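You operate a simulated robot arm through the tools that you are given. There is no shell and no other tool.

Carry out the task below with a simulated two-armed robot. There is one attempt and no reset: what you move stays moved.

## Task
Tidy up after coffee: lid on the caddy, drawer shut, caddies slid back.
Fine: coffee and sugar caddy up against the drawers; scoop on the small drawer unit.
Where things are to end (x, y in the base frame): coffee caddy within 2.5 cm of [57, 49]; sugar caddy within 2.5 cm of [57, 58].

Only the result counts: the job must be done as asked and must still hold three seconds after the hand-in. Knocking over, shifting, dropping, spilling or breaking anything else fails it. A push-on lid holds only when it is set on centred and level and pressed home; a screw cap is set on level and turned clockwise until tight.

## Robot
Two 7-joint arms with two-finger parallel grippers on one trunk that stands fixed in place. Base frame: the origin is at the foot of the trunk, x ahead of it, y to its left, z up. Readings come in cm, degrees, newtons and seconds.
The left shoulder is at [5, 17.7, 120.4], the right one opposite. With the tool pointing down near the work surface each hand reaches from about 22 to 70 cm from the base axis, measured 20 degrees to its own side. Payload 3.43 kg a hand.
The TCP of each hand is the grasp point between the finger pads, 3.4 cm short of the fingertips. In the tool frame z runs along the fingers and y along their closing line. The gripper opens to 12.8 cm. The fingers are 2.4 cm wide and 1.2 cm thick; the gripper's body (4.8 by 13 cm) begins 9.6 cm behind the TCP.
Orientation is told as [roll, pitch, yaw] about the base's x, y, z axes, in that order, counted from this pose: with the fingers straight down and closing along the base's y, the tool's x points along the base's -x, its y along +y and its z along -z.

## Interface
- The arms move only by the tool drive_tool. It takes "left_moves", "right_moves" or both (then of equal length, played together; a hand with none holds still); each is a list of rows, each a list of 3 entries, a list of its own where there are three numbers: the shift along the tool's x, y, z in units of 50 mm (1.0 is 50 mm), then the turn, a rotation vector about the tool's x, y, z in units of 4 degrees (1.0 is 4 degrees), then the finger opening in mm, from 0 to 128. In form: [[[dx, dy, dz], [rx, ry, rz], grip], ...]. A call has 1 to 20 rows; each row shifts and turns the commanded pose from where the row before left it, along the tool's axes as they then stand. A call with a number of a shift or a turn outside -1 to 1 is refused whole. Rows are played at 5 a second. More than 5 cm and 8.6 degrees between two rows, or a gripper value outside its range, and nothing of the call is played. A pose out of reach is approached as far as the arm can. The call stops where the force on the tool passes 40 N (or 10 N more than at its start, if that is more) or the arm is blocked; 0.2 s more then pass. The fingers move at their own pace (about 10.8 cm/s each) and stop on an object; they squeeze with about 21 N. The grip force told is the motor's: it shows also when the fingers shut on nothing. Time passes only in rows, and 0.2 s behind the last, so rows that do not move let the fingers close. It gives the time, the measured TCP pose, the force on the tool (base axes), the opening and the grip force at its end, in the units of the frame above (readings bear some noise), with the torque about the TCP (base axes, N m) and any sound that the robot's microphone picked up.
- Cameras (640 x 400 px; columns grow to the right, rows downward): "scene" is now at [14.62, 4.71, 136.75]; the picture's right is [0.52, -0.86, 0.00], its down [-0.49, -0.29, -0.82] and it looks along [0.70, 0.42, -0.57] (base axes); focal length 265 px, centre (320, 200). "left" rides on the left gripper at [7.6, 1.1, -16] in its tool frame; the picture's right is [-0.15, 0.99, 0.00], its down [-0.88, -0.13, -0.46] and it looks along [-0.45, -0.07, 0.89] (tool axes); focal length 234 px, centre (320, 200). "right" rides on the right gripper at [7.6, -1.1, -16] in its tool frame; the picture's right is [0.15, 0.99, 0.00], its down [-0.88, 0.13, -0.46] and it looks along [-0.45, 0.07, 0.89] (tool axes); focal length 234 px, centre (320, 200). There is no depth. A picture from a camera that has moved, and an enlarged one, comes with that camera's place and axes in the base frame and with its lens.
- get_image(camera): a new picture of that camera. The clock stands still meanwhile.
- raise_lower(by): slides the trunk up (or, below 0, down) by that many cm; the arms and the scene camera ride with it, the base frame stays. It gives what a move gives, with no picture.
- turn_head(pan, tilt): turns the head with the scene camera to pan (to the left, within 80 degrees either way) and tilt (down, from -29 to 69), counted from straight ahead of the robot. It gives what a move gives.
- inspect(camera, box): a new picture of the part [left, top, right, bottom] of that camera's present view, enlarged. The clock stands still meanwhile.
- job_done(): hands the job in; it is judged then, once.

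Places have to be worked out from the pictures, the camera data and where the tool is seen. Open the grippers and draw the arms clear of the work before you hand the job in, unless the task says otherwise.

The tools are called after ">>>" as a command line: name --argument value ..., lists and objects as JSON in quotes. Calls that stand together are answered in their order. drive_tool: Moves the arms, as the interface text tells. Its arguments: {"type":"object","properties":{"left_moves":{"type":"array","items":{"type":"array"}},"right_moves":{"type":"array","items":{"type":"array"}}},"required":[]} The other tools are called the same way: raise_lower (by) moves the trunk up or down; turn_head (pan, tilt) turns the head that bears the scene camera; get_image (camera) takes a picture; inspect (camera, box) takes an enlarged picture of a part of a camera's view; job_done () hands the job in.

At the start:

```text
time: 0.0
left_tcp_pos: [21.92, 30.12, 120.75]
left_ee_rot: [0.1, -0.1, 0.0]
left_force: [-0.7, -0.7, 0.1]
left_ft_torque: [-0.01, -0.01, 0.0]
left_finger_gap: 12.8
left_grip_force: 0.0
right_tcp_pos: [30.03, 4.46, 118.81]
right_ee_rot: [0.1, -0.1, -0.1]
right_force: [0.3, 0.0, 0.5]
right_ft_torque: [0.0, 0.02, 0.01]
right_finger_gap: 12.81
right_grip_force: 0.1
trunk travel left (down, up): [-37.5, 2.6]
head pan, tilt (commanded): [31.0, 34.8]
```

scene: 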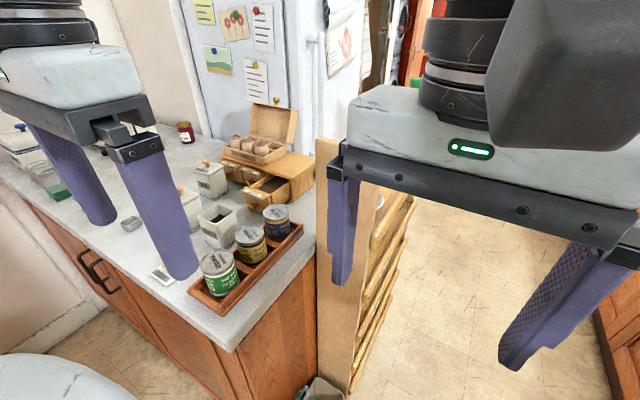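
right: 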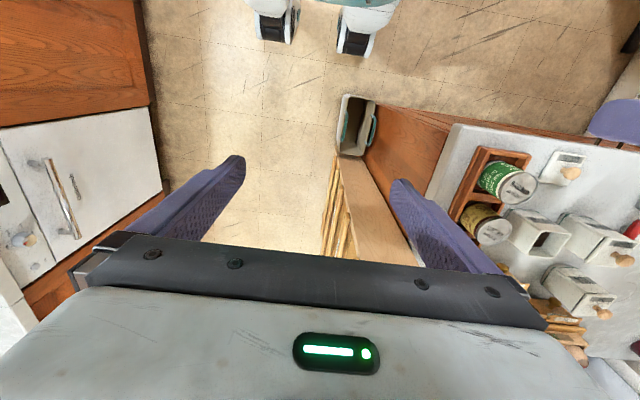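
left: 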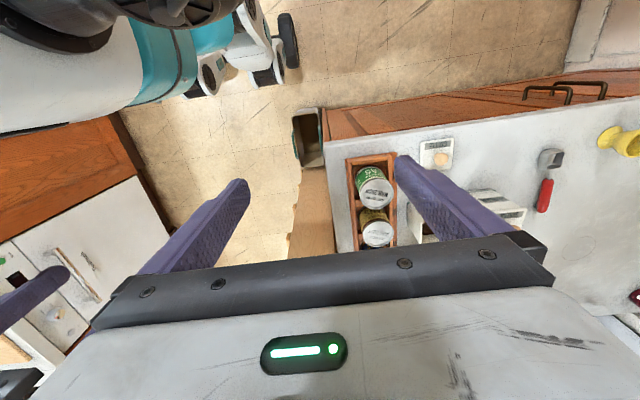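

I begin by looking closely at the counter in the scene camera to find the caddies, lid, scoop and drawer.

>>> inspect --camera "scene" --box '[140, 80, 340, 310]'

>>> inspect --camera "right" --box '[430, 110, 640, 390]'

>>> inspect --camera "left" --box '[320, 80, 640, 300]'

```text
1.74 times, centred on (240, 195) of scene
camera zoom: at [14.62, 4.71, 136.75], right [0.52, -0.86, 0.0], down [-0.49, -0.29, -0.82], along [0.7, 0.42, -0.57], focal length 461 px, centre (459, 209)
```

zoom: 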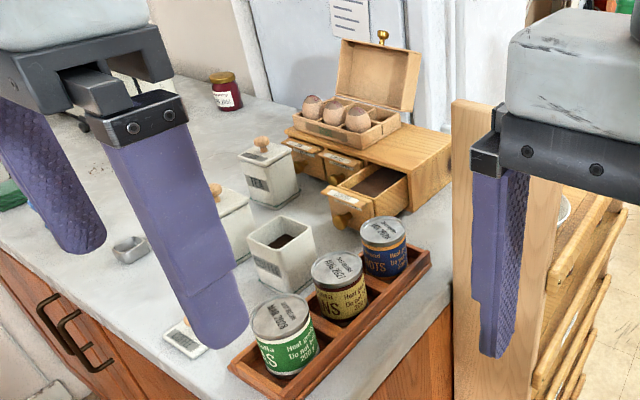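

```text
1.43 times, centred on (535, 250) of right
camera zoom: at [22.53, 3.38, 134.68], right [-0.15, 0.99, 0.0], down [0.88, 0.13, 0.46], along [0.45, 0.07, -0.89], focal length 334 px, centre (13, 129)
```

zoom: 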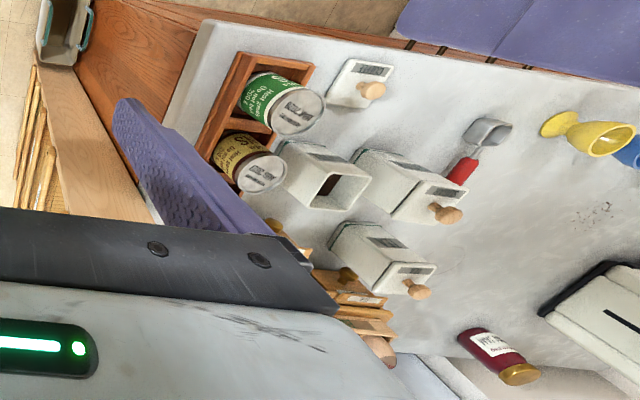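

```text
1.82 times, centred on (480, 190) of left
camera zoom: at [14.36, 31.08, 136.75], right [0.15, 0.99, 0.0], down [0.88, -0.13, 0.46], along [0.45, -0.07, -0.89], focal length 426 px, centre (29, 218)
```

zoom: 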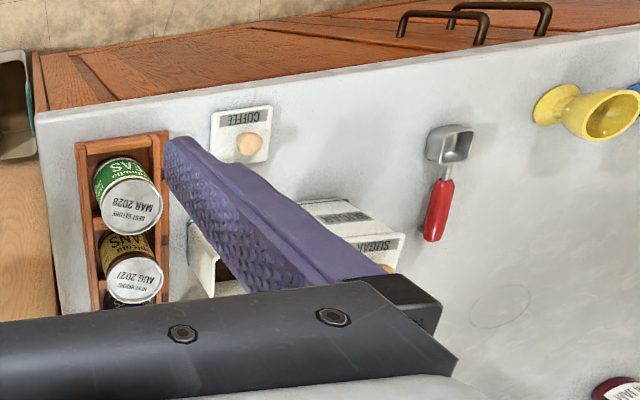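

The counter seems to lie at about z 91, with the coffee lid near [30, 51]. I draw both hands aside to get a clear view.

>>> drive_tool --left_moves '[[[0, 1, 0], [0, 0, 0], 128], [[0, 1, 0], [0, 0, 0], 128], [[0, 1, 0], [0, 0, 0], 128], [[0, 0, 0], [0, 0, 0], 128]]' --right_moves '[[[0.8, -0.6, 0], [0, 0, 0], 128], [[0.6, -0.8, 0], [0, 0, 0], 128], [[0, -1, 0], [0, 0, 0], 128], [[0, -0.8, 0], [0, 0, 0], 128]]'

>>> turn_head --pan 40 --tilt 38

>>> get_image --camera "scene"

>>> get_image --camera "left"

```text
time: 1.0
left_tcp_pos: [21.89, 45.08, 121.02]
left_ee_rot: [0.1, -0.1, 0.0]
left_force: [0.1, -0.8, -0.5]
left_ft_torque: [0.04, 0.0, 0.02]
left_finger_gap: 12.82
left_grip_force: 0.0
right_tcp_pos: [23.07, -11.67, 118.61]
right_ee_rot: [0.0, 0.1, -0.1]
right_force: [-0.7, 0.0, -0.7]
right_ft_torque: [0.0, -0.03, 0.0]
right_finger_gap: 12.81
right_grip_force: 0.1
trunk travel left (down, up): [-37.5, 2.6]
head pan, tilt (commanded): [31.0, 34.8]
```

```text
time: 1.7
left_tcp_pos: [21.95, 45.19, 120.88]
left_ee_rot: [0.0, -0.1, 0.0]
left_force: [-0.3, -0.9, 0.8]
left_ft_torque: [0.03, -0.04, -0.03]
left_finger_gap: 12.77
left_grip_force: 0.0
right_tcp_pos: [23.06, -11.54, 118.56]
right_ee_rot: [0.1, 0.0, -0.1]
right_force: [-0.5, -0.8, 0.0]
right_ft_torque: [0.03, -0.01, -0.01]
right_finger_gap: 12.8
right_grip_force: 0.0
trunk travel left (down, up): [-37.5, 2.6]
head pan, tilt (commanded): [40.0, 38.0]
```

```text
taken
camera scene: at [13.68, 5.7, 136.27], right [0.64, -0.77, 0.0], down [-0.47, -0.4, -0.79], along [0.6, 0.51, -0.62], focal length 265 px, centre (320, 200)
```

scene: 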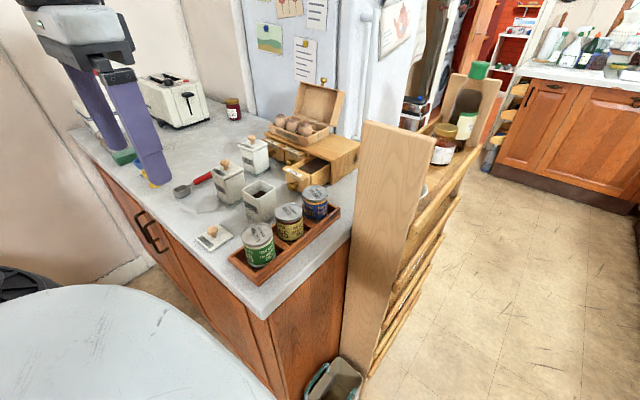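

```text
taken
camera left: at [14.39, 46.08, 136.85], right [0.15, 0.99, 0.0], down [0.88, -0.13, 0.46], along [0.45, -0.07, -0.89], focal length 234 px, centre (320, 200)
```

left: 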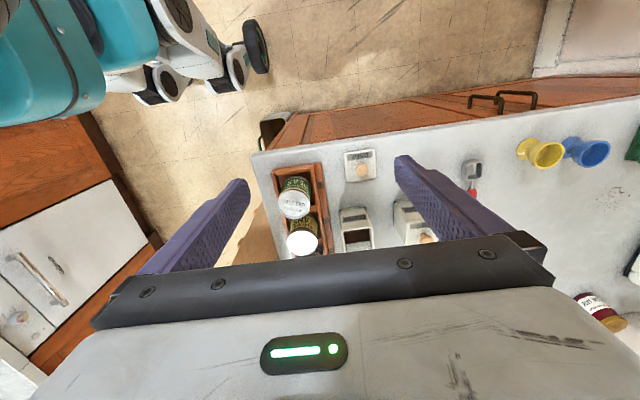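

>>> inspect --camera "scene" --box '[160, 70, 370, 290]'

>>> inspect --camera "scene" --box '[170, 110, 290, 185]'

>>> inspect --camera "scene" --box '[235, 120, 355, 195]'

>>> inspect --camera "scene" --box '[190, 180, 340, 280]'

```text
1.82 times, centred on (265, 180) of scene
camera zoom: at [13.68, 5.7, 136.27], right [0.64, -0.77, 0.0], down [-0.47, -0.4, -0.79], along [0.6, 0.51, -0.62], focal length 482 px, centre (420, 236)
```

zoom: 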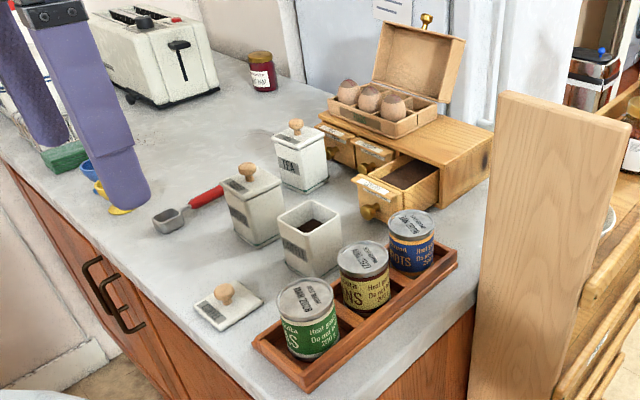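

```text
5.33 times, centred on (230, 148) of scene
camera zoom: at [13.68, 5.7, 136.27], right [0.64, -0.77, 0.0], down [-0.47, -0.4, -0.79], along [0.6, 0.51, -0.62], focal length 1415 px, centre (800, 480)
```

zoom: 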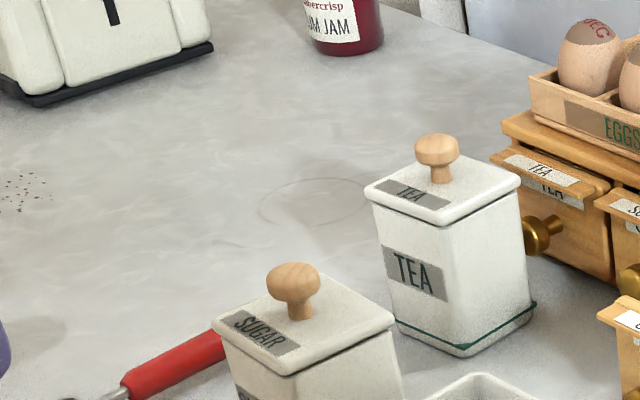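

```text
5.33 times, centred on (295, 158) of scene
camera zoom: at [13.68, 5.7, 136.27], right [0.64, -0.77, 0.0], down [-0.47, -0.4, -0.79], along [0.6, 0.51, -0.62], focal length 1415 px, centre (453, 427)
```

zoom: 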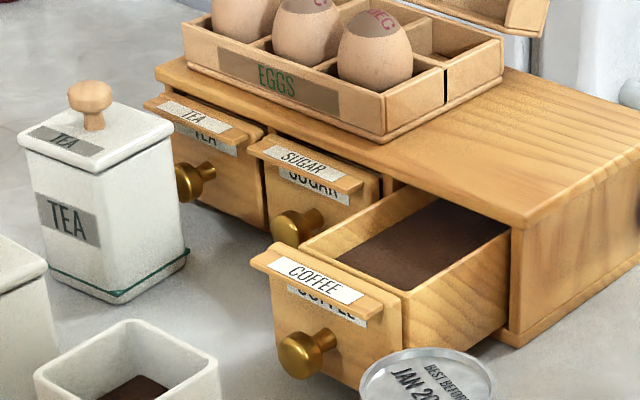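

```text
4.00 times, centred on (265, 230) of scene
camera zoom: at [13.68, 5.7, 136.27], right [0.64, -0.77, 0.0], down [-0.47, -0.4, -0.79], along [0.6, 0.51, -0.62], focal length 1061 px, centre (540, 80)
```

zoom: 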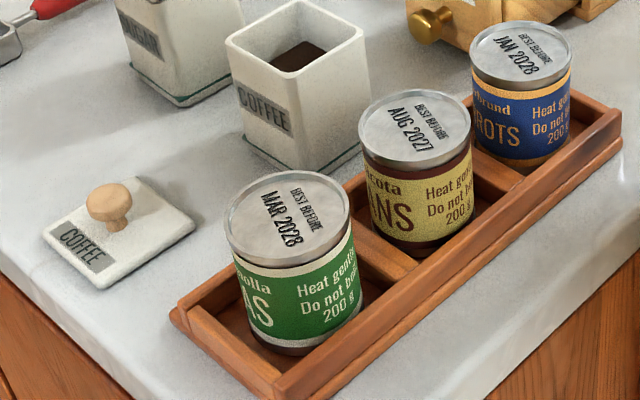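

The coffee drawer (right one) stands open, the coffee caddy is lidless with its lid near [30.5, 51, 92], and the scoop lies behind the sugar caddy. I move the left hand high over the work to view everything from above.

>>> drive_tool --left_moves '[[[-1, 0, 0], [0, 0, 0], 128], [[-1, 0, 0], [0, 0, 0], 128], [[-1, 0.5, 0], [0, 0, 0], 128], [[-1, 0.5, 0], [0, 0, 0], 128], [[0, 0, 0], [0, 0, 0], 128]]'

>>> get_image --camera "left"

```text
refused: row 3 steps farther than a row can; nothing moved
```

```text
taken
camera left: at [14.39, 46.08, 136.85], right [0.15, 0.99, 0.0], down [0.88, -0.13, 0.46], along [0.45, -0.07, -0.89], focal length 234 px, centre (320, 200)
```

left: 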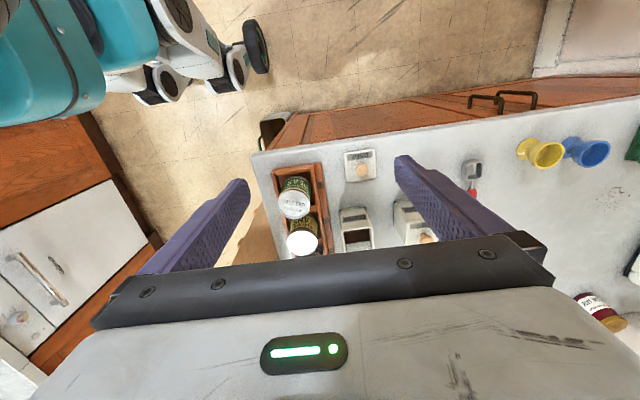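

The combined shift exceeded 5 cm, so I resend with smaller steps.

>>> drive_tool --left_moves '[[[-0.9, 0.2, 0], [0, 0, 0], 128], [[-0.9, 0.2, 0], [0, 0, 0], 128], [[-0.9, 0.3, 0], [0, 0, 0], 128], [[-0.9, 0.3, 0], [0, 0, 0], 128], [[-0.9, 0, 0], [0, 0, 0], 128], [[0, 0, 0], [0, 0, 0], 128]]'

>>> get_image --camera "left"

```text
time: 3.1
left_tcp_pos: [42.16, 50.06, 120.69]
left_ee_rot: [0.0, -0.1, 0.0]
left_force: [0.2, -0.4, -0.4]
left_ft_torque: [-0.01, 0.01, 0.01]
left_finger_gap: 12.78
left_grip_force: 0.0
left hand out of reach, approached as far as the arm can: row 5
right_tcp_pos: [23.16, -11.47, 118.67]
right_ee_rot: [0.1, 0.0, -0.1]
right_force: [-0.6, -0.2, 0.1]
right_ft_torque: [-0.03, -0.01, 0.0]
right_finger_gap: 12.81
right_grip_force: 0.1
trunk travel left (down, up): [-37.5, 2.6]
head pan, tilt (commanded): [40.0, 38.0]
```

```text
taken
camera left: at [34.6, 50.93, 136.61], right [0.14, 0.99, 0.0], down [0.88, -0.13, 0.46], along [0.45, -0.07, -0.89], focal length 234 px, centre (320, 200)
```

left: 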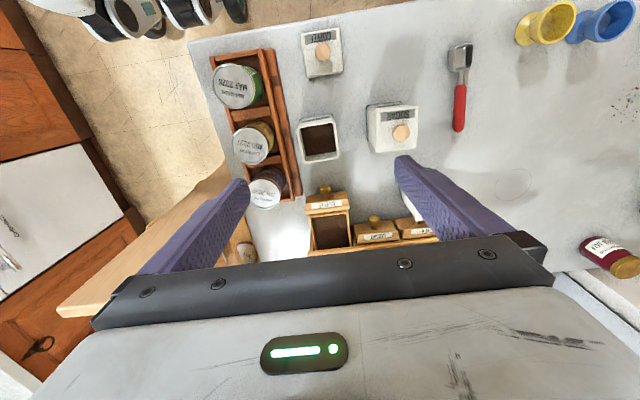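

>>> inspect --camera "left" --box '[200, 10, 400, 140]'

>>> inspect --camera "left" --box '[230, 120, 450, 260]'

>>> inspect --camera "left" --box '[350, 20, 550, 150]'

```text
3.08 times, centred on (300, 75) of left
camera zoom: at [34.6, 50.93, 136.61], right [0.14, 0.99, 0.0], down [0.88, -0.13, 0.46], along [0.45, -0.07, -0.89], focal length 720 px, centre (382, 585)
```

zoom: 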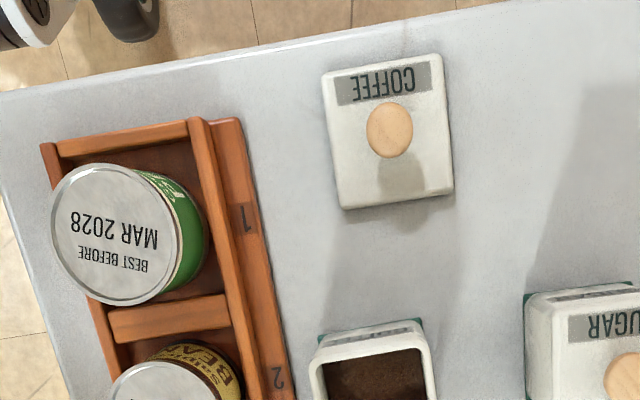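

```text
2.86 times, centred on (340, 190) of left
camera zoom: at [34.6, 50.93, 136.61], right [0.14, 0.99, 0.0], down [0.88, -0.13, 0.46], along [0.45, -0.07, -0.89], focal length 669 px, centre (263, 229)
```

zoom: 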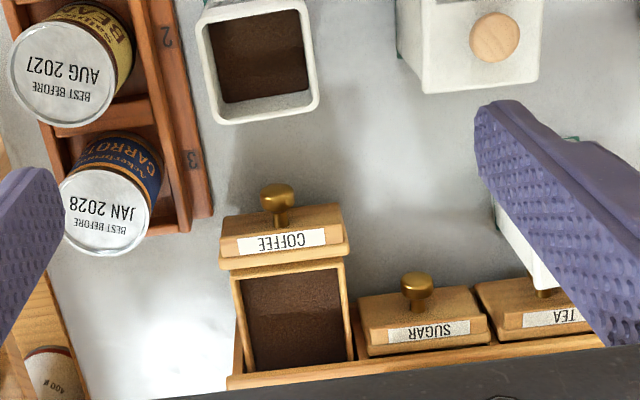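

```text
3.08 times, centred on (450, 85) of left
camera zoom: at [34.6, 50.93, 136.61], right [0.14, 0.99, 0.0], down [0.88, -0.13, 0.46], along [0.45, -0.07, -0.89], focal length 720 px, centre (-80, 554)
```

zoom: 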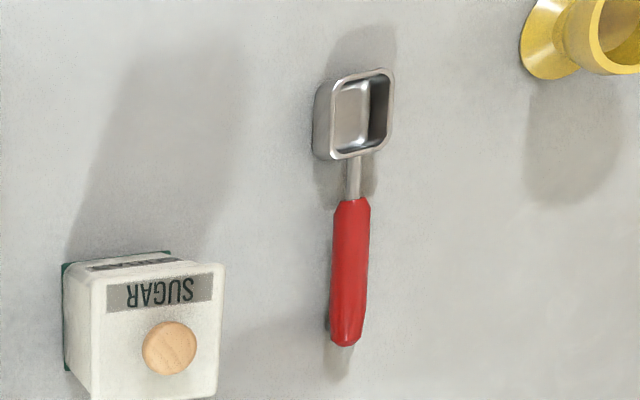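

From this view and the scene camera I place: coffee caddy about [43.2, 49.5] (top z≈99.5), sugar caddy about [43, 61], open coffee drawer's knob about [53.4, 49.2, 95.4] (shut knobs sit at x≈62), drawer unit top z≈99.5. I will shut the drawer first: close the fingers and come down part way.

>>> drive_tool --left_moves '[[[0, 0, 1], [0, 0, 0], 0], [[0, 0, 1], [0, 0, 0], 0], [[0, 0, 0], [0, 0, 0], 0], [[0, 0, 0], [0, 0, 0], 0]]'

```text
time: 4.1
left_tcp_pos: [42.29, 49.88, 110.75]
left_ee_rot: [0.0, 0.0, 0.0]
left_force: [0.2, -0.4, 0.4]
left_ft_torque: [-0.02, -0.01, 0.04]
left_finger_gap: 0.02
left_grip_force: 21.5
right_tcp_pos: [23.19, -11.5, 118.55]
right_ee_rot: [-0.1, 0.0, -0.1]
right_force: [0.6, 0.4, 0.2]
right_ft_torque: [0.02, -0.01, 0.04]
right_finger_gap: 12.81
right_grip_force: 0.0
trunk travel left (down, up): [-37.5, 2.6]
head pan, tilt (commanded): [40.0, 38.0]
```

The commanded pose follows the reached pose. I move forward to x≈49.5, y≈49.1 at a safe height and look again.

>>> drive_tool --left_moves '[[[-0.73, -0.08, 0.4], [0, 0, 0], 0], [[-0.73, -0.08, 0.4], [0, 0, 0], 0], [[0, 0, 0], [0, 0, 0], 0]]'

>>> get_image --camera "left"

>>> inspect --camera "scene" --box '[200, 90, 380, 210]'

```text
time: 4.9
left_tcp_pos: [49.47, 48.98, 106.76]
left_ee_rot: [0.1, -0.1, 0.1]
left_force: [0.0, 0.6, -0.3]
left_ft_torque: [0.01, -0.03, 0.01]
left_finger_gap: 0.01
left_grip_force: 20.7
right_tcp_pos: [23.13, -11.46, 118.55]
right_ee_rot: [0.0, 0.0, 0.0]
right_force: [-0.8, -0.6, 0.3]
right_ft_torque: [-0.02, -0.01, 0.0]
right_finger_gap: 12.8
right_grip_force: 0.1
trunk travel left (down, up): [-37.5, 2.6]
head pan, tilt (commanded): [40.0, 38.0]
```

```text
taken
camera left: at [41.82, 49.94, 122.73], right [0.14, 0.99, 0.0], down [0.88, -0.13, 0.46], along [0.45, -0.06, -0.89], focal length 234 px, centre (320, 200)
```

left: 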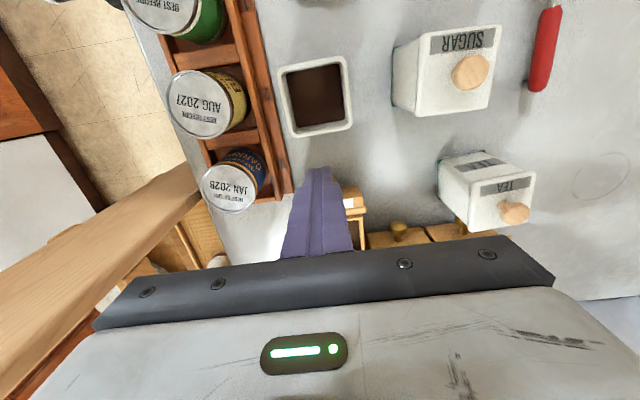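

```text
3.33 times, centred on (290, 150) of scene
camera zoom: at [13.64, 5.71, 136.27], right [0.64, -0.77, 0.0], down [-0.47, -0.4, -0.79], along [0.6, 0.51, -0.62], focal length 884 px, centre (420, 367)
```

zoom: 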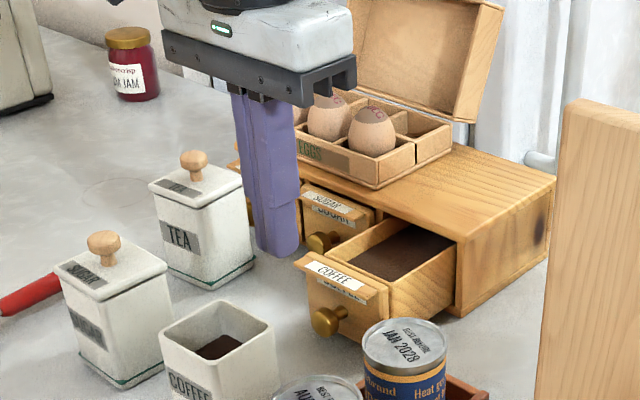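

The fingertip shows exactly where computed, so the camera geometry is trustworthy. The gap between caddy (back edge x≈46.2) and knob (tip ≈52.4) fits the closed fingers; I descend to knob height.

>>> drive_tool --left_moves '[[[0, 0.02, 0.6], [0, 0, 0], 0], [[0, 0, 0.6], [0, 0, 0], 0], [[0, 0, 0.6], [0, 0, 0], 0], [[0, 0, 0], [0, 0, 0], 0]]'

>>> inspect --camera "scene" --box '[200, 100, 380, 220]'

>>> get_image --camera "left"

```text
time: 5.9
left_tcp_pos: [49.54, 49.14, 97.69]
left_ee_rot: [0.1, -0.1, 0.1]
left_force: [-1.0, -0.4, -0.3]
left_ft_torque: [0.0, 0.01, -0.01]
left_finger_gap: 0.0
left_grip_force: 20.7
right_tcp_pos: [23.13, -11.49, 118.62]
right_ee_rot: [0.0, 0.0, -0.1]
right_force: [0.5, 0.5, 0.8]
right_ft_torque: [0.0, 0.01, 0.03]
right_finger_gap: 12.82
right_grip_force: 0.0
trunk travel left (down, up): [-37.5, 2.6]
head pan, tilt (commanded): [40.0, 38.0]
```

```text
3.33 times, centred on (290, 160) of scene
camera zoom: at [13.67, 5.71, 136.27], right [0.64, -0.77, 0.0], down [-0.47, -0.4, -0.79], along [0.6, 0.51, -0.62], focal length 884 px, centre (420, 333)
```

zoom: 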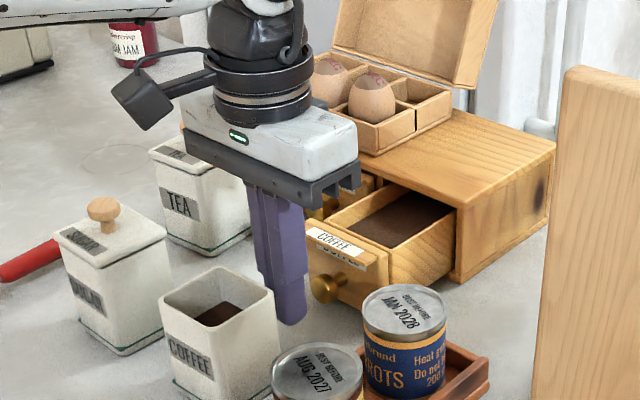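

```text
taken
camera left: at [41.8, 50.06, 113.62], right [0.14, 0.99, 0.0], down [0.88, -0.13, 0.46], along [0.45, -0.06, -0.89], focal length 234 px, centre (320, 200)
```

left: 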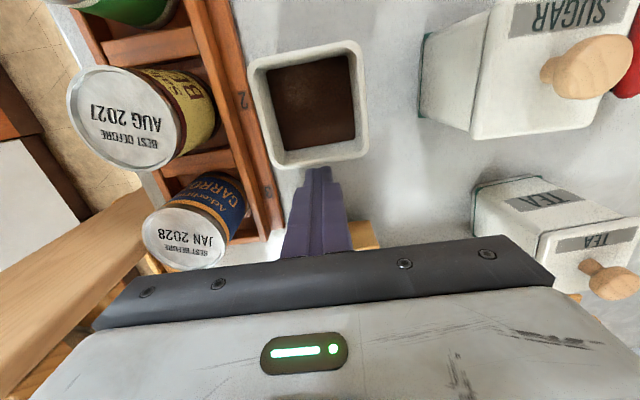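

Fingers stand in the gap in front of the knob. I push forward slowly, then begin tilting the fingers forward to gain reach.

>>> drive_tool --left_moves '[[[-0.15, 0, 0], [0, 0, 0], 0], [[-0.15, 0, 0], [0, 0, 0], 0], [[-0.1, 0, 0], [0, 0, 0], 0], [[-0.1, 0, 0], [0, 0, 0], 0]]'

>>> inspect --camera "scene" --box '[200, 100, 380, 220]'

```text
time: 6.9
left_tcp_pos: [51.1, 48.0, 97.79]
left_ee_rot: [0.3, -0.1, 0.2]
left_force: [0.3, 0.4, -0.3]
left_ft_torque: [0.01, -0.02, -0.01]
left_finger_gap: 0.0
left_grip_force: 21.5
left hand out of reach, approached as far as the arm can: row 1, 2, 3, 4
right_tcp_pos: [23.16, -11.62, 118.63]
right_ee_rot: [0.0, 0.0, -0.1]
right_force: [1.0, -0.2, -1.1]
right_ft_torque: [0.03, -0.03, -0.02]
right_finger_gap: 12.77
right_grip_force: 0.1
trunk travel left (down, up): [-37.5, 2.6]
head pan, tilt (commanded): [40.0, 38.0]
```

```text
3.33 times, centred on (290, 160) of scene
camera zoom: at [13.69, 5.71, 136.26], right [0.64, -0.77, 0.0], down [-0.47, -0.4, -0.79], along [0.6, 0.51, -0.62], focal length 884 px, centre (420, 333)
```

zoom: 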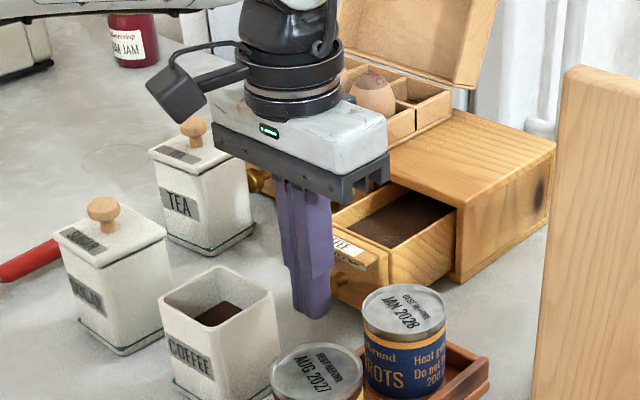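

The vertical tool runs out of reach at x≈51, so I tilt the fingers forward in place and correct y back to 49.2.

>>> drive_tool --left_moves '[[[0.1, 0.08, 0], [0, -1, 0], 0], [[0, 0.08, 0], [0, -1, 0], 0], [[0, 0.08, 0], [0, -1, 0], 0], [[0, 0, 0], [0, -1, 0], 0], [[0, 0, 0], [0, -1, 0], 0], [[0, 0, 0], [0, -1, 0], 0], [[0, 0, 0], [0, 0, 0], 0]]'

>>> inspect --camera "scene" --box '[200, 100, 380, 220]'

>>> get_image --camera "left"

```text
time: 8.5
left_tcp_pos: [50.65, 49.13, 97.76]
left_ee_rot: [0.0, -24.2, 0.1]
left_force: [0.4, 0.2, -0.1]
left_ft_torque: [0.0, -0.01, 0.0]
left_finger_gap: 0.0
left_grip_force: 20.9
right_tcp_pos: [23.08, -11.59, 118.6]
right_ee_rot: [-0.1, 0.1, -0.1]
right_force: [-0.6, 0.5, 0.0]
right_ft_torque: [-0.01, -0.02, 0.0]
right_finger_gap: 12.79
right_grip_force: 0.0
trunk travel left (down, up): [-37.5, 2.6]
head pan, tilt (commanded): [40.0, 38.0]
```

```text
3.33 times, centred on (290, 160) of scene
camera zoom: at [13.69, 5.71, 136.26], right [0.64, -0.77, 0.0], down [-0.47, -0.4, -0.79], along [0.6, 0.51, -0.62], focal length 884 px, centre (420, 333)
```

zoom: 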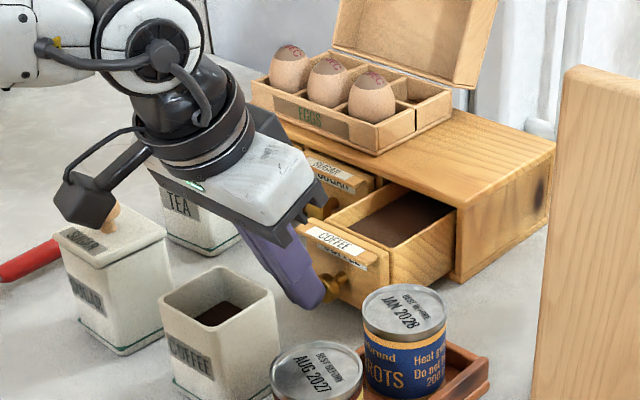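

```text
taken
camera left: at [37.12, 50.17, 109.3], right [0.13, 0.99, 0.06], down [0.62, -0.13, 0.78], along [0.77, -0.07, -0.63], focal length 234 px, centre (320, 200)
```

left: 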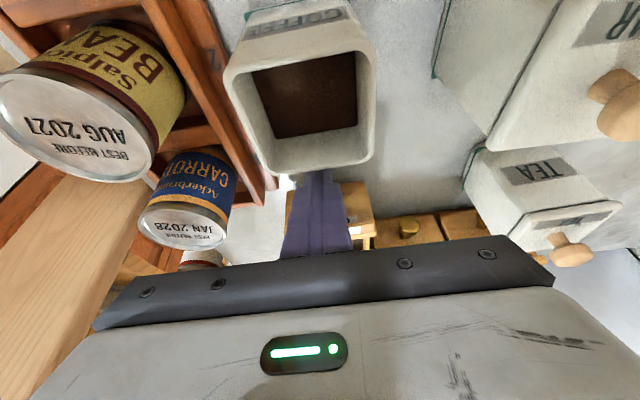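

The fingertip is at the knob. I push forward 5 cm in base x in 1 cm steps.

>>> drive_tool --left_moves '[[[-0.182, 0, 0.082], [0, 0, 0], 0], [[-0.182, 0, 0.082], [0, 0, 0], 0], [[-0.182, 0, 0.082], [0, 0, 0], 0], [[-0.182, 0, 0.082], [0, 0, 0], 0], [[-0.182, 0, 0.082], [0, 0, 0], 0]]'

>>> inspect --camera "scene" --box '[200, 100, 380, 220]'

>>> get_image --camera "left"

```text
time: 9.7
left_tcp_pos: [55.6, 49.13, 97.79]
left_ee_rot: [-0.1, -24.0, 0.0]
left_force: [0.3, -0.3, 0.0]
left_ft_torque: [0.02, 0.0, 0.0]
left_finger_gap: 0.0
left_grip_force: 21.3
right_tcp_pos: [23.05, -11.45, 118.68]
right_ee_rot: [0.1, 0.0, 0.0]
right_force: [-0.2, -0.3, 0.5]
right_ft_torque: [0.02, -0.04, 0.02]
right_finger_gap: 12.8
right_grip_force: 0.0
trunk travel left (down, up): [-37.5, 2.6]
head pan, tilt (commanded): [40.0, 38.0]
```

```text
3.33 times, centred on (290, 160) of scene
camera zoom: at [13.7, 5.71, 136.26], right [0.64, -0.77, 0.0], down [-0.47, -0.4, -0.79], along [0.6, 0.51, -0.62], focal length 884 px, centre (420, 333)
```

zoom: 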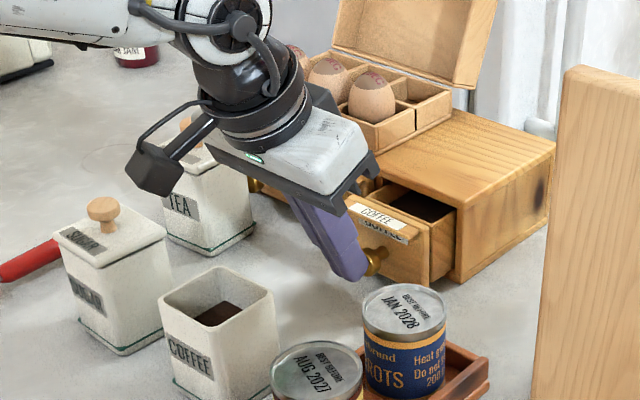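

```text
taken
camera left: at [42.14, 50.16, 109.33], right [0.13, 0.99, 0.06], down [0.62, -0.13, 0.78], along [0.77, -0.07, -0.63], focal length 234 px, centre (320, 200)
```

left: 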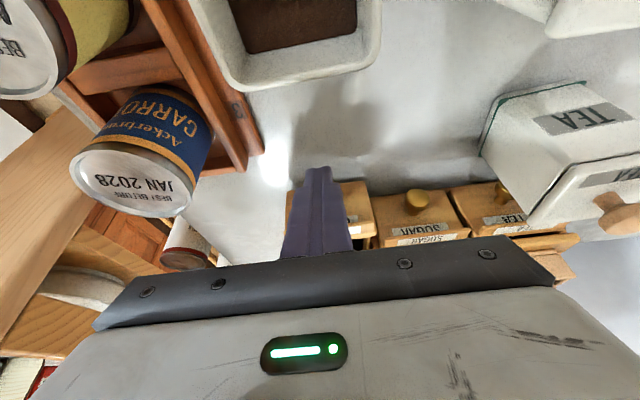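

The drawer slid in with almost no force; about 3 cm remain. I push 2 cm more, then check.

>>> drive_tool --left_moves '[[[-0.182, 0.01, 0.082], [0, 0, 0], 0], [[-0.091, 0, 0.041], [0, 0, 0], 0], [[-0.091, 0, 0.041], [0, 0, 0], 0]]'

>>> inspect --camera "scene" --box '[230, 110, 380, 210]'

>>> inspect --camera "left" --box '[220, 140, 560, 300]'

```text
time: 10.5
left_tcp_pos: [57.62, 49.18, 97.75]
left_ee_rot: [-0.1, -24.0, 0.0]
left_force: [-0.3, 0.4, -0.6]
left_ft_torque: [0.03, 0.01, 0.01]
left_finger_gap: 0.0
left_grip_force: 21.0
right_tcp_pos: [23.21, -11.45, 118.65]
right_ee_rot: [0.1, 0.0, -0.1]
right_force: [-0.2, 0.3, 0.8]
right_ft_torque: [0.01, 0.01, 0.0]
right_finger_gap: 12.78
right_grip_force: 0.0
trunk travel left (down, up): [-37.5, 2.6]
head pan, tilt (commanded): [40.0, 38.0]
```

```text
4.00 times, centred on (305, 160) of scene
camera zoom: at [13.7, 5.72, 136.26], right [0.64, -0.77, 0.0], down [-0.47, -0.4, -0.79], along [0.6, 0.51, -0.62], focal length 1061 px, centre (380, 360)
```

zoom: 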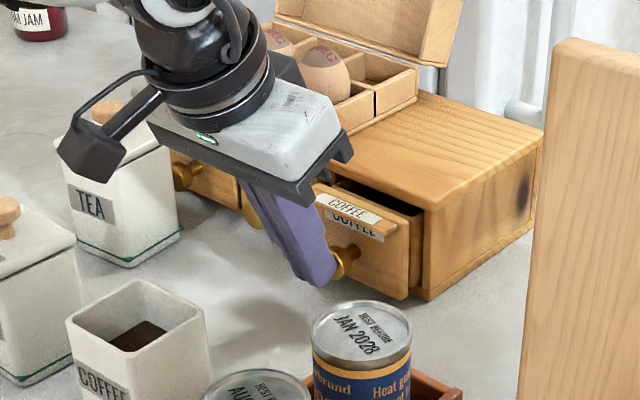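

```text
1.88 times, centred on (390, 220) of left
camera zoom: at [44.12, 50.23, 109.24], right [0.13, 0.99, 0.06], down [0.62, -0.13, 0.77], along [0.77, -0.07, -0.63], focal length 441 px, centre (188, 162)
```

zoom: 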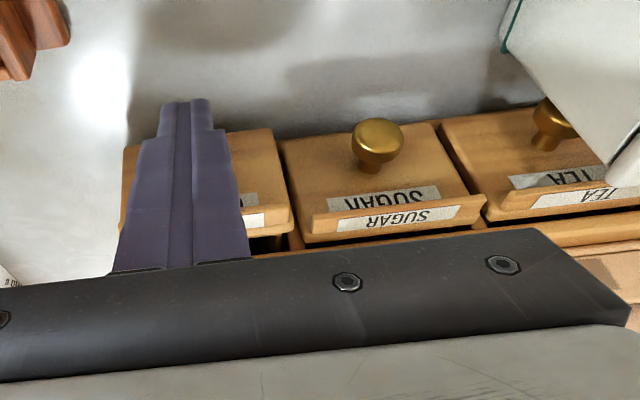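

Comparing the drawer fronts' lower edges, about 1.1 cm remains. I push 0.7 cm more, then creep.

>>> drive_tool --left_moves '[[[-0.064, 0, 0.029], [0, 0, 0], 0], [[-0.064, 0, 0.029], [0, 0, 0], 0], [[0, 0, 0], [0, 0, 0], 0]]'

>>> inspect --camera "left" --box '[220, 140, 560, 300]'

>>> inspect --camera "scene" --box '[260, 120, 360, 190]'

```text
time: 11.3
left_tcp_pos: [58.29, 49.24, 97.79]
left_ee_rot: [0.0, -24.0, -0.1]
left_force: [0.4, 0.5, -0.6]
left_ft_torque: [-0.02, 0.0, 0.01]
left_finger_gap: 0.0
left_grip_force: 20.5
right_tcp_pos: [23.08, -11.58, 118.6]
right_ee_rot: [0.0, 0.0, -0.1]
right_force: [0.3, -0.5, 0.0]
right_ft_torque: [-0.04, 0.02, -0.01]
right_finger_gap: 12.78
right_grip_force: 0.0
trunk travel left (down, up): [-37.5, 2.6]
head pan, tilt (commanded): [40.0, 38.0]
```

```text
1.88 times, centred on (390, 220) of left
camera zoom: at [44.78, 50.26, 109.23], right [0.13, 0.99, 0.06], down [0.62, -0.13, 0.77], along [0.77, -0.07, -0.63], focal length 441 px, centre (188, 162)
```

zoom: 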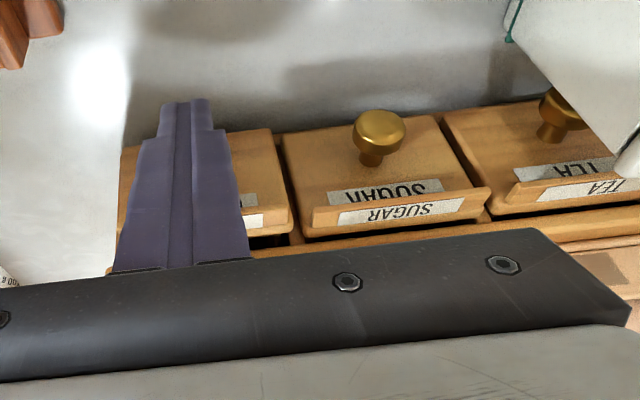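

```text
5.71 times, centred on (310, 155) of scene
camera zoom: at [13.68, 5.72, 136.26], right [0.64, -0.77, 0.0], down [-0.47, -0.4, -0.79], along [0.6, 0.51, -0.62], focal length 1516 px, centre (377, 457)
```

zoom: 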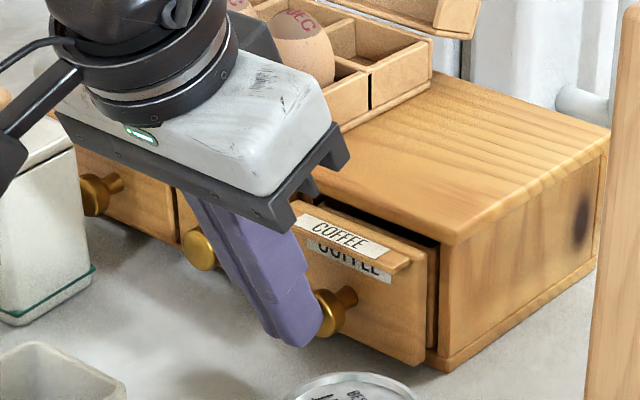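

About 0.6 cm remains; I creep 0.4 cm further in small steps.

>>> drive_tool --left_moves '[[[-0.036, 0, 0.016], [0, 0, 0], 0], [[-0.036, 0, 0.016], [0, 0, 0], 0], [[0, 0, 0], [0, 0, 0], 0]]'

>>> inspect --camera "left" --box '[220, 140, 560, 300]'

>>> inspect --camera "scene" --box '[260, 120, 360, 190]'

```text
time: 12.1
left_tcp_pos: [58.66, 49.18, 97.81]
left_ee_rot: [0.0, -24.0, 0.0]
left_force: [-1.1, -0.5, -0.8]
left_ft_torque: [0.01, 0.03, -0.01]
left_finger_gap: 0.02
left_grip_force: 21.0
right_tcp_pos: [23.07, -11.51, 118.54]
right_ee_rot: [-0.1, 0.0, 0.0]
right_force: [0.9, -0.4, 0.1]
right_ft_torque: [-0.01, -0.01, 0.0]
right_finger_gap: 12.82
right_grip_force: 0.0
trunk travel left (down, up): [-37.5, 2.6]
head pan, tilt (commanded): [40.0, 38.0]
```

```text
1.88 times, centred on (390, 220) of left
camera zoom: at [45.17, 50.22, 109.27], right [0.13, 0.99, 0.06], down [0.62, -0.13, 0.77], along [0.77, -0.07, -0.63], focal length 441 px, centre (188, 162)
```

zoom: 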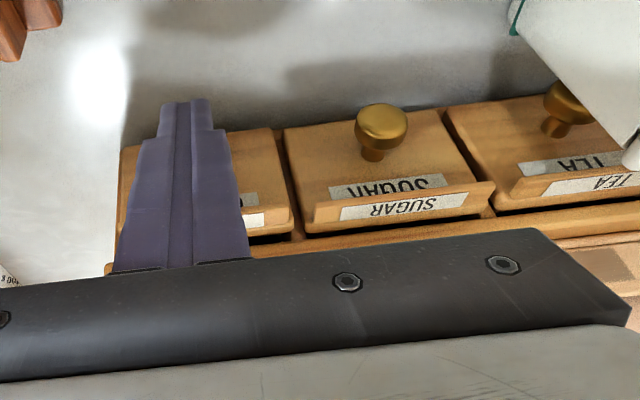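

```text
5.71 times, centred on (310, 155) of scene
camera zoom: at [13.68, 5.71, 136.26], right [0.64, -0.77, 0.0], down [-0.47, -0.4, -0.79], along [0.6, 0.51, -0.62], focal length 1516 px, centre (377, 457)
```

zoom: 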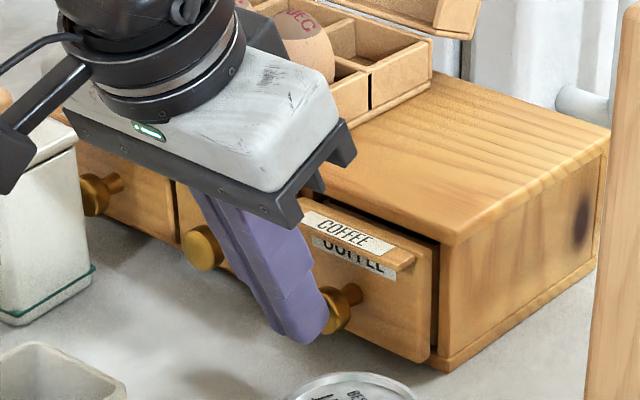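

Nearly flush: roughly 0.2–0.3 cm left. I creep in 0.15 cm steps watching the force.

>>> drive_tool --left_moves '[[[-0.027, 0, 0.012], [0, 0, 0], 0], [[0, 0, 0], [0, 0, 0], 0]]'

>>> drive_tool --left_moves '[[[-0.027, 0, 0.012], [0, 0, 0], 0], [[0, 0, 0], [0, 0, 0], 0]]'

>>> inspect --camera "left" --box '[220, 140, 560, 300]'

>>> inspect --camera "scene" --box '[260, 120, 360, 190]'

```text
time: 12.7
left_tcp_pos: [58.89, 49.25, 97.76]
left_ee_rot: [0.1, -24.0, 0.0]
left_force: [0.9, -0.2, 0.3]
left_ft_torque: [0.01, 0.0, 0.0]
left_finger_gap: 0.0
left_grip_force: 21.2
right_tcp_pos: [23.21, -11.57, 118.58]
right_ee_rot: [0.0, 0.0, -0.1]
right_force: [-0.3, 0.2, 0.2]
right_ft_torque: [0.02, -0.01, -0.01]
right_finger_gap: 12.79
right_grip_force: 0.1
trunk travel left (down, up): [-37.5, 2.6]
head pan, tilt (commanded): [40.0, 38.0]
```

```text
time: 13.3
left_tcp_pos: [59.01, 49.17, 97.76]
left_ee_rot: [0.0, -24.0, 0.1]
left_force: [-1.2, 0.3, 0.7]
left_ft_torque: [-0.03, -0.01, 0.01]
left_finger_gap: 0.01
left_grip_force: 20.7
right_tcp_pos: [23.03, -11.53, 118.6]
right_ee_rot: [0.0, 0.0, -0.1]
right_force: [-0.7, 0.4, -0.4]
right_ft_torque: [0.03, -0.01, -0.01]
right_finger_gap: 12.8
right_grip_force: 0.1
trunk travel left (down, up): [-37.5, 2.6]
head pan, tilt (commanded): [40.0, 38.0]
```

```text
1.88 times, centred on (390, 220) of left
camera zoom: at [45.48, 50.22, 109.3], right [0.13, 0.99, 0.06], down [0.62, -0.13, 0.77], along [0.77, -0.07, -0.63], focal length 441 px, centre (188, 162)
```

zoom: 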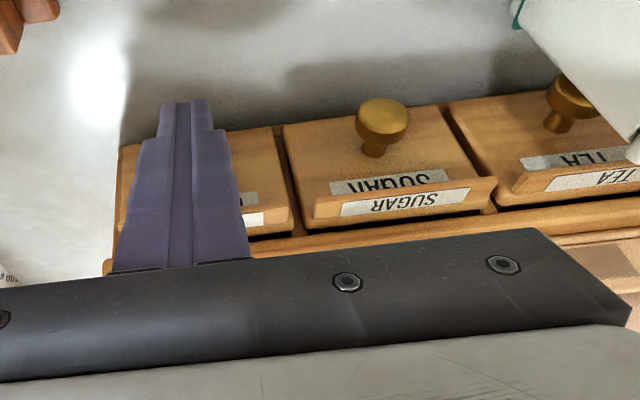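

```text
5.71 times, centred on (310, 155) of scene
camera zoom: at [13.68, 5.71, 136.26], right [0.64, -0.77, 0.0], down [-0.47, -0.4, -0.79], along [0.6, 0.51, -0.62], focal length 1516 px, centre (377, 457)
```

zoom: 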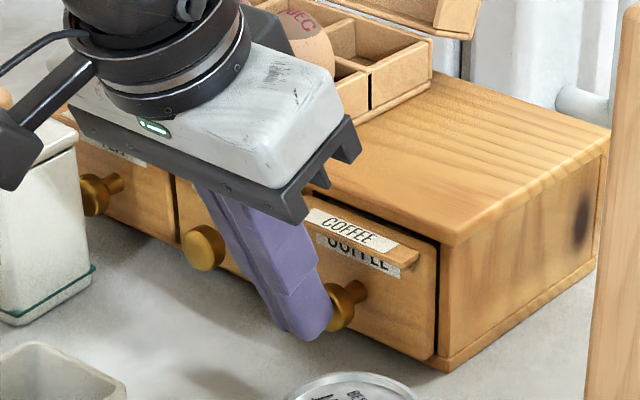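

Fronts look level now but no stop force yet; I creep another 0.1–0.2 cm to feel the stop.

>>> drive_tool --left_moves '[[[-0.022, 0, 0.01], [0, 0, 0], 0], [[0, 0, 0], [0, 0, 0], 0]]'

>>> drive_tool --left_moves '[[[-0.022, 0, 0.01], [0, 0, 0], 0], [[0, 0, 0], [0, 0, 0], 0]]'

>>> inspect --camera "left" --box '[220, 140, 560, 300]'

>>> inspect --camera "scene" --box '[260, 120, 360, 190]'

```text
time: 13.9
left_tcp_pos: [59.0, 49.15, 97.76]
left_ee_rot: [0.0, -24.1, 0.1]
left_force: [-3.4, -0.9, 0.2]
left_ft_torque: [0.01, 0.05, -0.02]
left_finger_gap: 0.0
left_grip_force: 20.6
right_tcp_pos: [23.03, -11.43, 118.58]
right_ee_rot: [0.0, 0.0, -0.1]
right_force: [0.2, -0.5, 0.1]
right_ft_torque: [-0.02, 0.0, 0.01]
right_finger_gap: 12.8
right_grip_force: 0.2
trunk travel left (down, up): [-37.5, 2.6]
head pan, tilt (commanded): [40.0, 38.0]
```

```text
time: 14.5
left_tcp_pos: [59.09, 49.24, 97.83]
left_ee_rot: [0.0, -24.0, 0.0]
left_force: [-12.1, -0.9, 1.9]
left_ft_torque: [-0.04, 0.25, -0.03]
left_finger_gap: 0.0
left_grip_force: 21.1
right_tcp_pos: [22.99, -11.59, 118.6]
right_ee_rot: [0.0, -0.1, -0.1]
right_force: [-0.4, 0.3, 0.2]
right_ft_torque: [-0.01, -0.02, -0.02]
right_finger_gap: 12.78
right_grip_force: 0.0
trunk travel left (down, up): [-37.5, 2.6]
head pan, tilt (commanded): [40.0, 38.0]
```

```text
1.88 times, centred on (390, 220) of left
camera zoom: at [45.57, 50.21, 109.33], right [0.13, 0.99, 0.06], down [0.62, -0.13, 0.77], along [0.77, -0.07, -0.63], focal length 441 px, centre (188, 162)
```

zoom: 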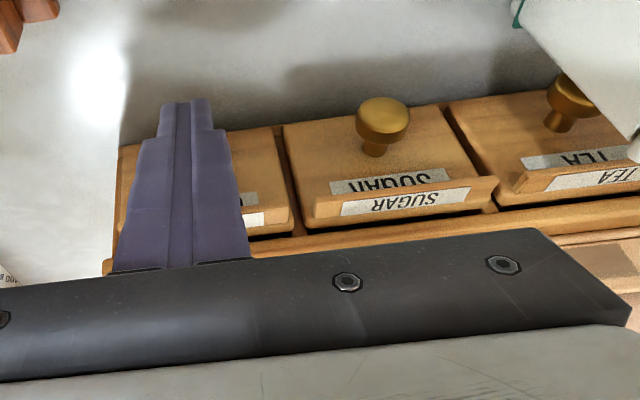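

```text
5.71 times, centred on (310, 155) of scene
camera zoom: at [13.53, 5.69, 136.29], right [0.64, -0.77, 0.0], down [-0.47, -0.4, -0.79], along [0.6, 0.51, -0.61], focal length 1516 px, centre (377, 457)
```

zoom: 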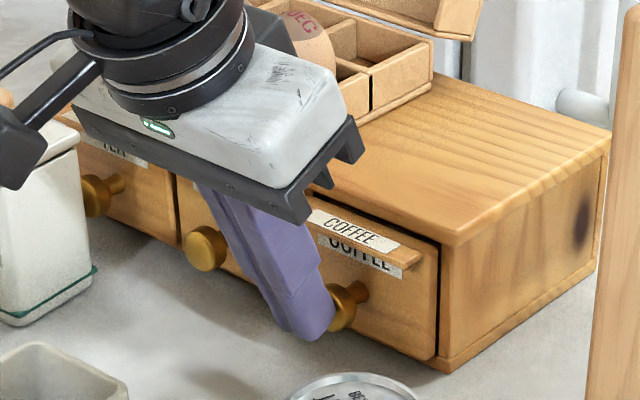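

The stop is felt (−12 N) and the front is flush with the others: drawer shut. I back off, rise and bring the tool upright above the caddy area.

>>> drive_tool --left_moves '[[[0.4, 0, -0.18], [0, 0, 0], 0], [[0.4, 0, -0.18], [0, 0, 0], 0], [[-0.328, 0, -0.73], [0, 0, 0], 0], [[-0.328, 0, -0.73], [0, 0, 0], 0], [[-0.328, 0, -0.73], [0, 0, 0], 0], [[0.73, 0, -0.328], [0, 0, 0], 0], [[0.73, 0, -0.328], [0, 0, 0], 0], [[0.73, 0, -0.328], [0, 0, 0], 0], [[0.73, 0, -0.328], [0, 0, 0], 0], [[0.73, 0, -0.328], [0, 0, 0], 0]]'

>>> inspect --camera "scene" --box '[200, 100, 380, 220]'

```text
time: 16.7
left_tcp_pos: [34.96, 49.12, 109.8]
left_ee_rot: [0.0, -24.1, -0.1]
left_force: [0.0, -0.6, 0.5]
left_ft_torque: [0.0, -0.03, -0.01]
left_finger_gap: 0.03
left_grip_force: 21.1
right_tcp_pos: [23.12, -11.57, 118.6]
right_ee_rot: [-0.1, 0.0, -0.1]
right_force: [-0.3, -0.3, -0.3]
right_ft_torque: [-0.02, 0.04, 0.0]
right_finger_gap: 12.78
right_grip_force: 0.0
trunk travel left (down, up): [-37.5, 2.6]
head pan, tilt (commanded): [40.0, 38.0]
```

```text
3.33 times, centred on (290, 160) of scene
camera zoom: at [13.68, 5.69, 136.26], right [0.64, -0.77, 0.0], down [-0.47, -0.4, -0.79], along [0.6, 0.51, -0.62], focal length 884 px, centre (420, 333)
```

zoom: 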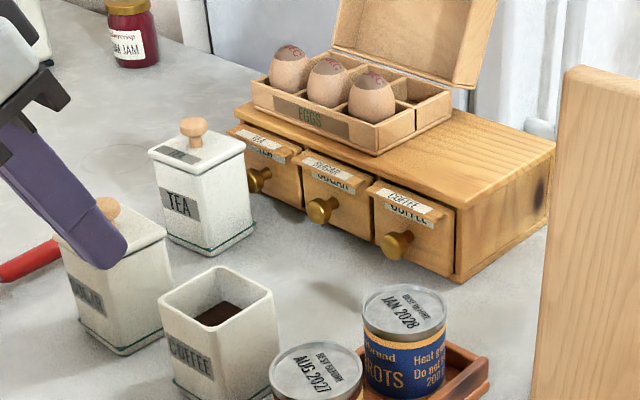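

The drawer is shut and the unit unmoved. Now I upright the tool and go above the coffee lid, opening the fingers.

>>> drive_tool --left_moves '[[[0, 0, 0], [0, 1, 0], 60], [[0, 0, 0], [0, 1, 0], 60], [[0, 0, 0], [0, 1, 0], 60], [[0, 0, 0], [0, 1, 0], 60], [[0, 0, 0], [0, 1, 0], 60], [[0, 0, 0], [0, 1, 0], 60], [[0.9, 0.3, 0], [0, 0, 0], 60], [[0, 0, 0], [0, 0, 0], 60]]'

>>> get_image --camera "left"

>>> inspect --camera "scene" --box '[170, 150, 320, 250]'

```text
time: 18.5
left_tcp_pos: [30.38, 50.82, 109.69]
left_ee_rot: [-0.2, 0.1, 0.0]
left_force: [0.3, -0.2, -1.2]
left_ft_torque: [-0.01, 0.06, 0.0]
left_finger_gap: 5.99
left_grip_force: 0.1
right_tcp_pos: [23.22, -11.39, 118.6]
right_ee_rot: [0.1, 0.0, -0.1]
right_force: [0.0, 0.0, 0.5]
right_ft_torque: [-0.03, 0.07, 0.02]
right_finger_gap: 12.81
right_grip_force: 0.1
trunk travel left (down, up): [-37.5, 2.6]
head pan, tilt (commanded): [40.0, 38.0]
```

```text
taken
camera left: at [22.84, 51.79, 125.64], right [0.15, 0.99, 0.0], down [0.88, -0.13, 0.45], along [0.45, -0.07, -0.89], focal length 234 px, centre (320, 200)
```

left: 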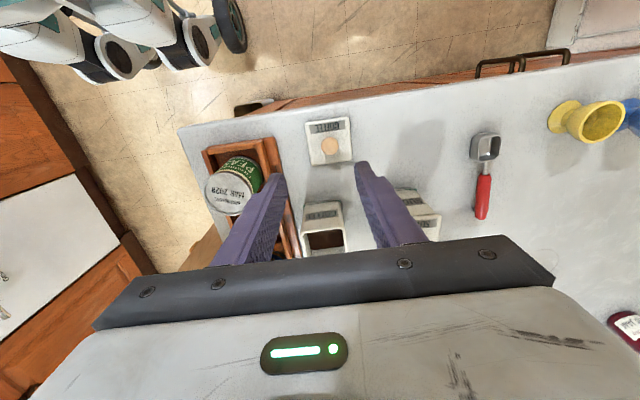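

```text
4.00 times, centred on (245, 200) of scene
camera zoom: at [13.84, 5.81, 136.23], right [0.64, -0.77, 0.0], down [-0.47, -0.4, -0.79], along [0.6, 0.51, -0.62], focal length 1061 px, centre (620, 200)
```

zoom: 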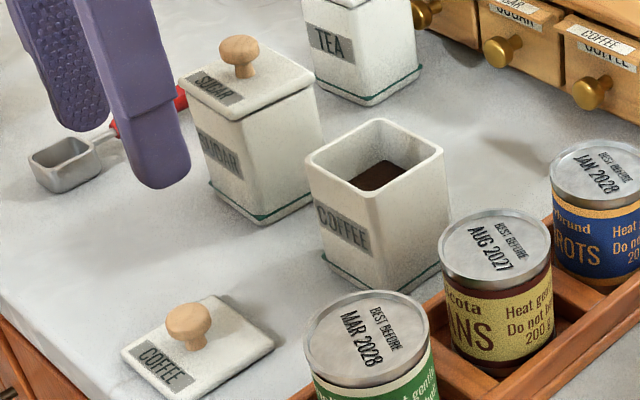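

>>> inspect --camera "left" --box '[280, 100, 400, 175]'

>>> inspect --camera "left" --box '[280, 190, 400, 265]'

```text
5.33 times, centred on (340, 138) of left
camera zoom: at [22.84, 51.79, 125.64], right [0.15, 0.99, 0.0], down [0.88, -0.13, 0.45], along [0.45, -0.07, -0.89], focal length 1249 px, centre (213, 533)
```

zoom: 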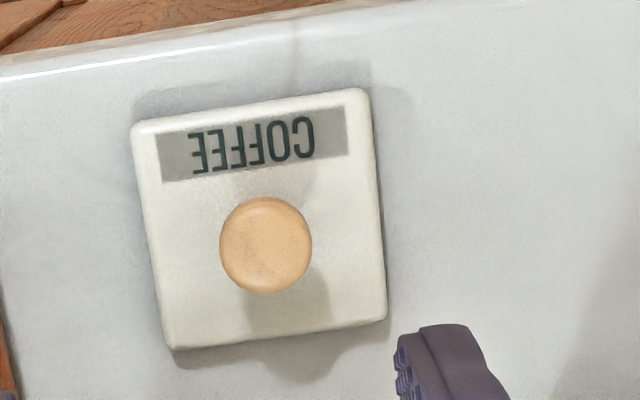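

```text
5.33 times, centred on (340, 228) of left
camera zoom: at [22.84, 51.79, 125.64], right [0.15, 0.99, 0.0], down [0.88, -0.13, 0.45], along [0.45, -0.07, -0.89], focal length 1249 px, centre (213, 53)
```

zoom: 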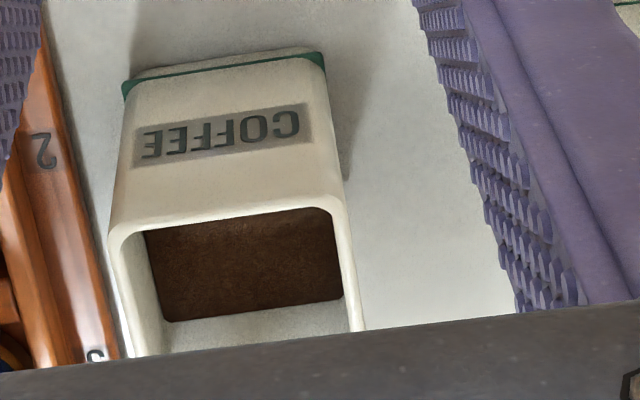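

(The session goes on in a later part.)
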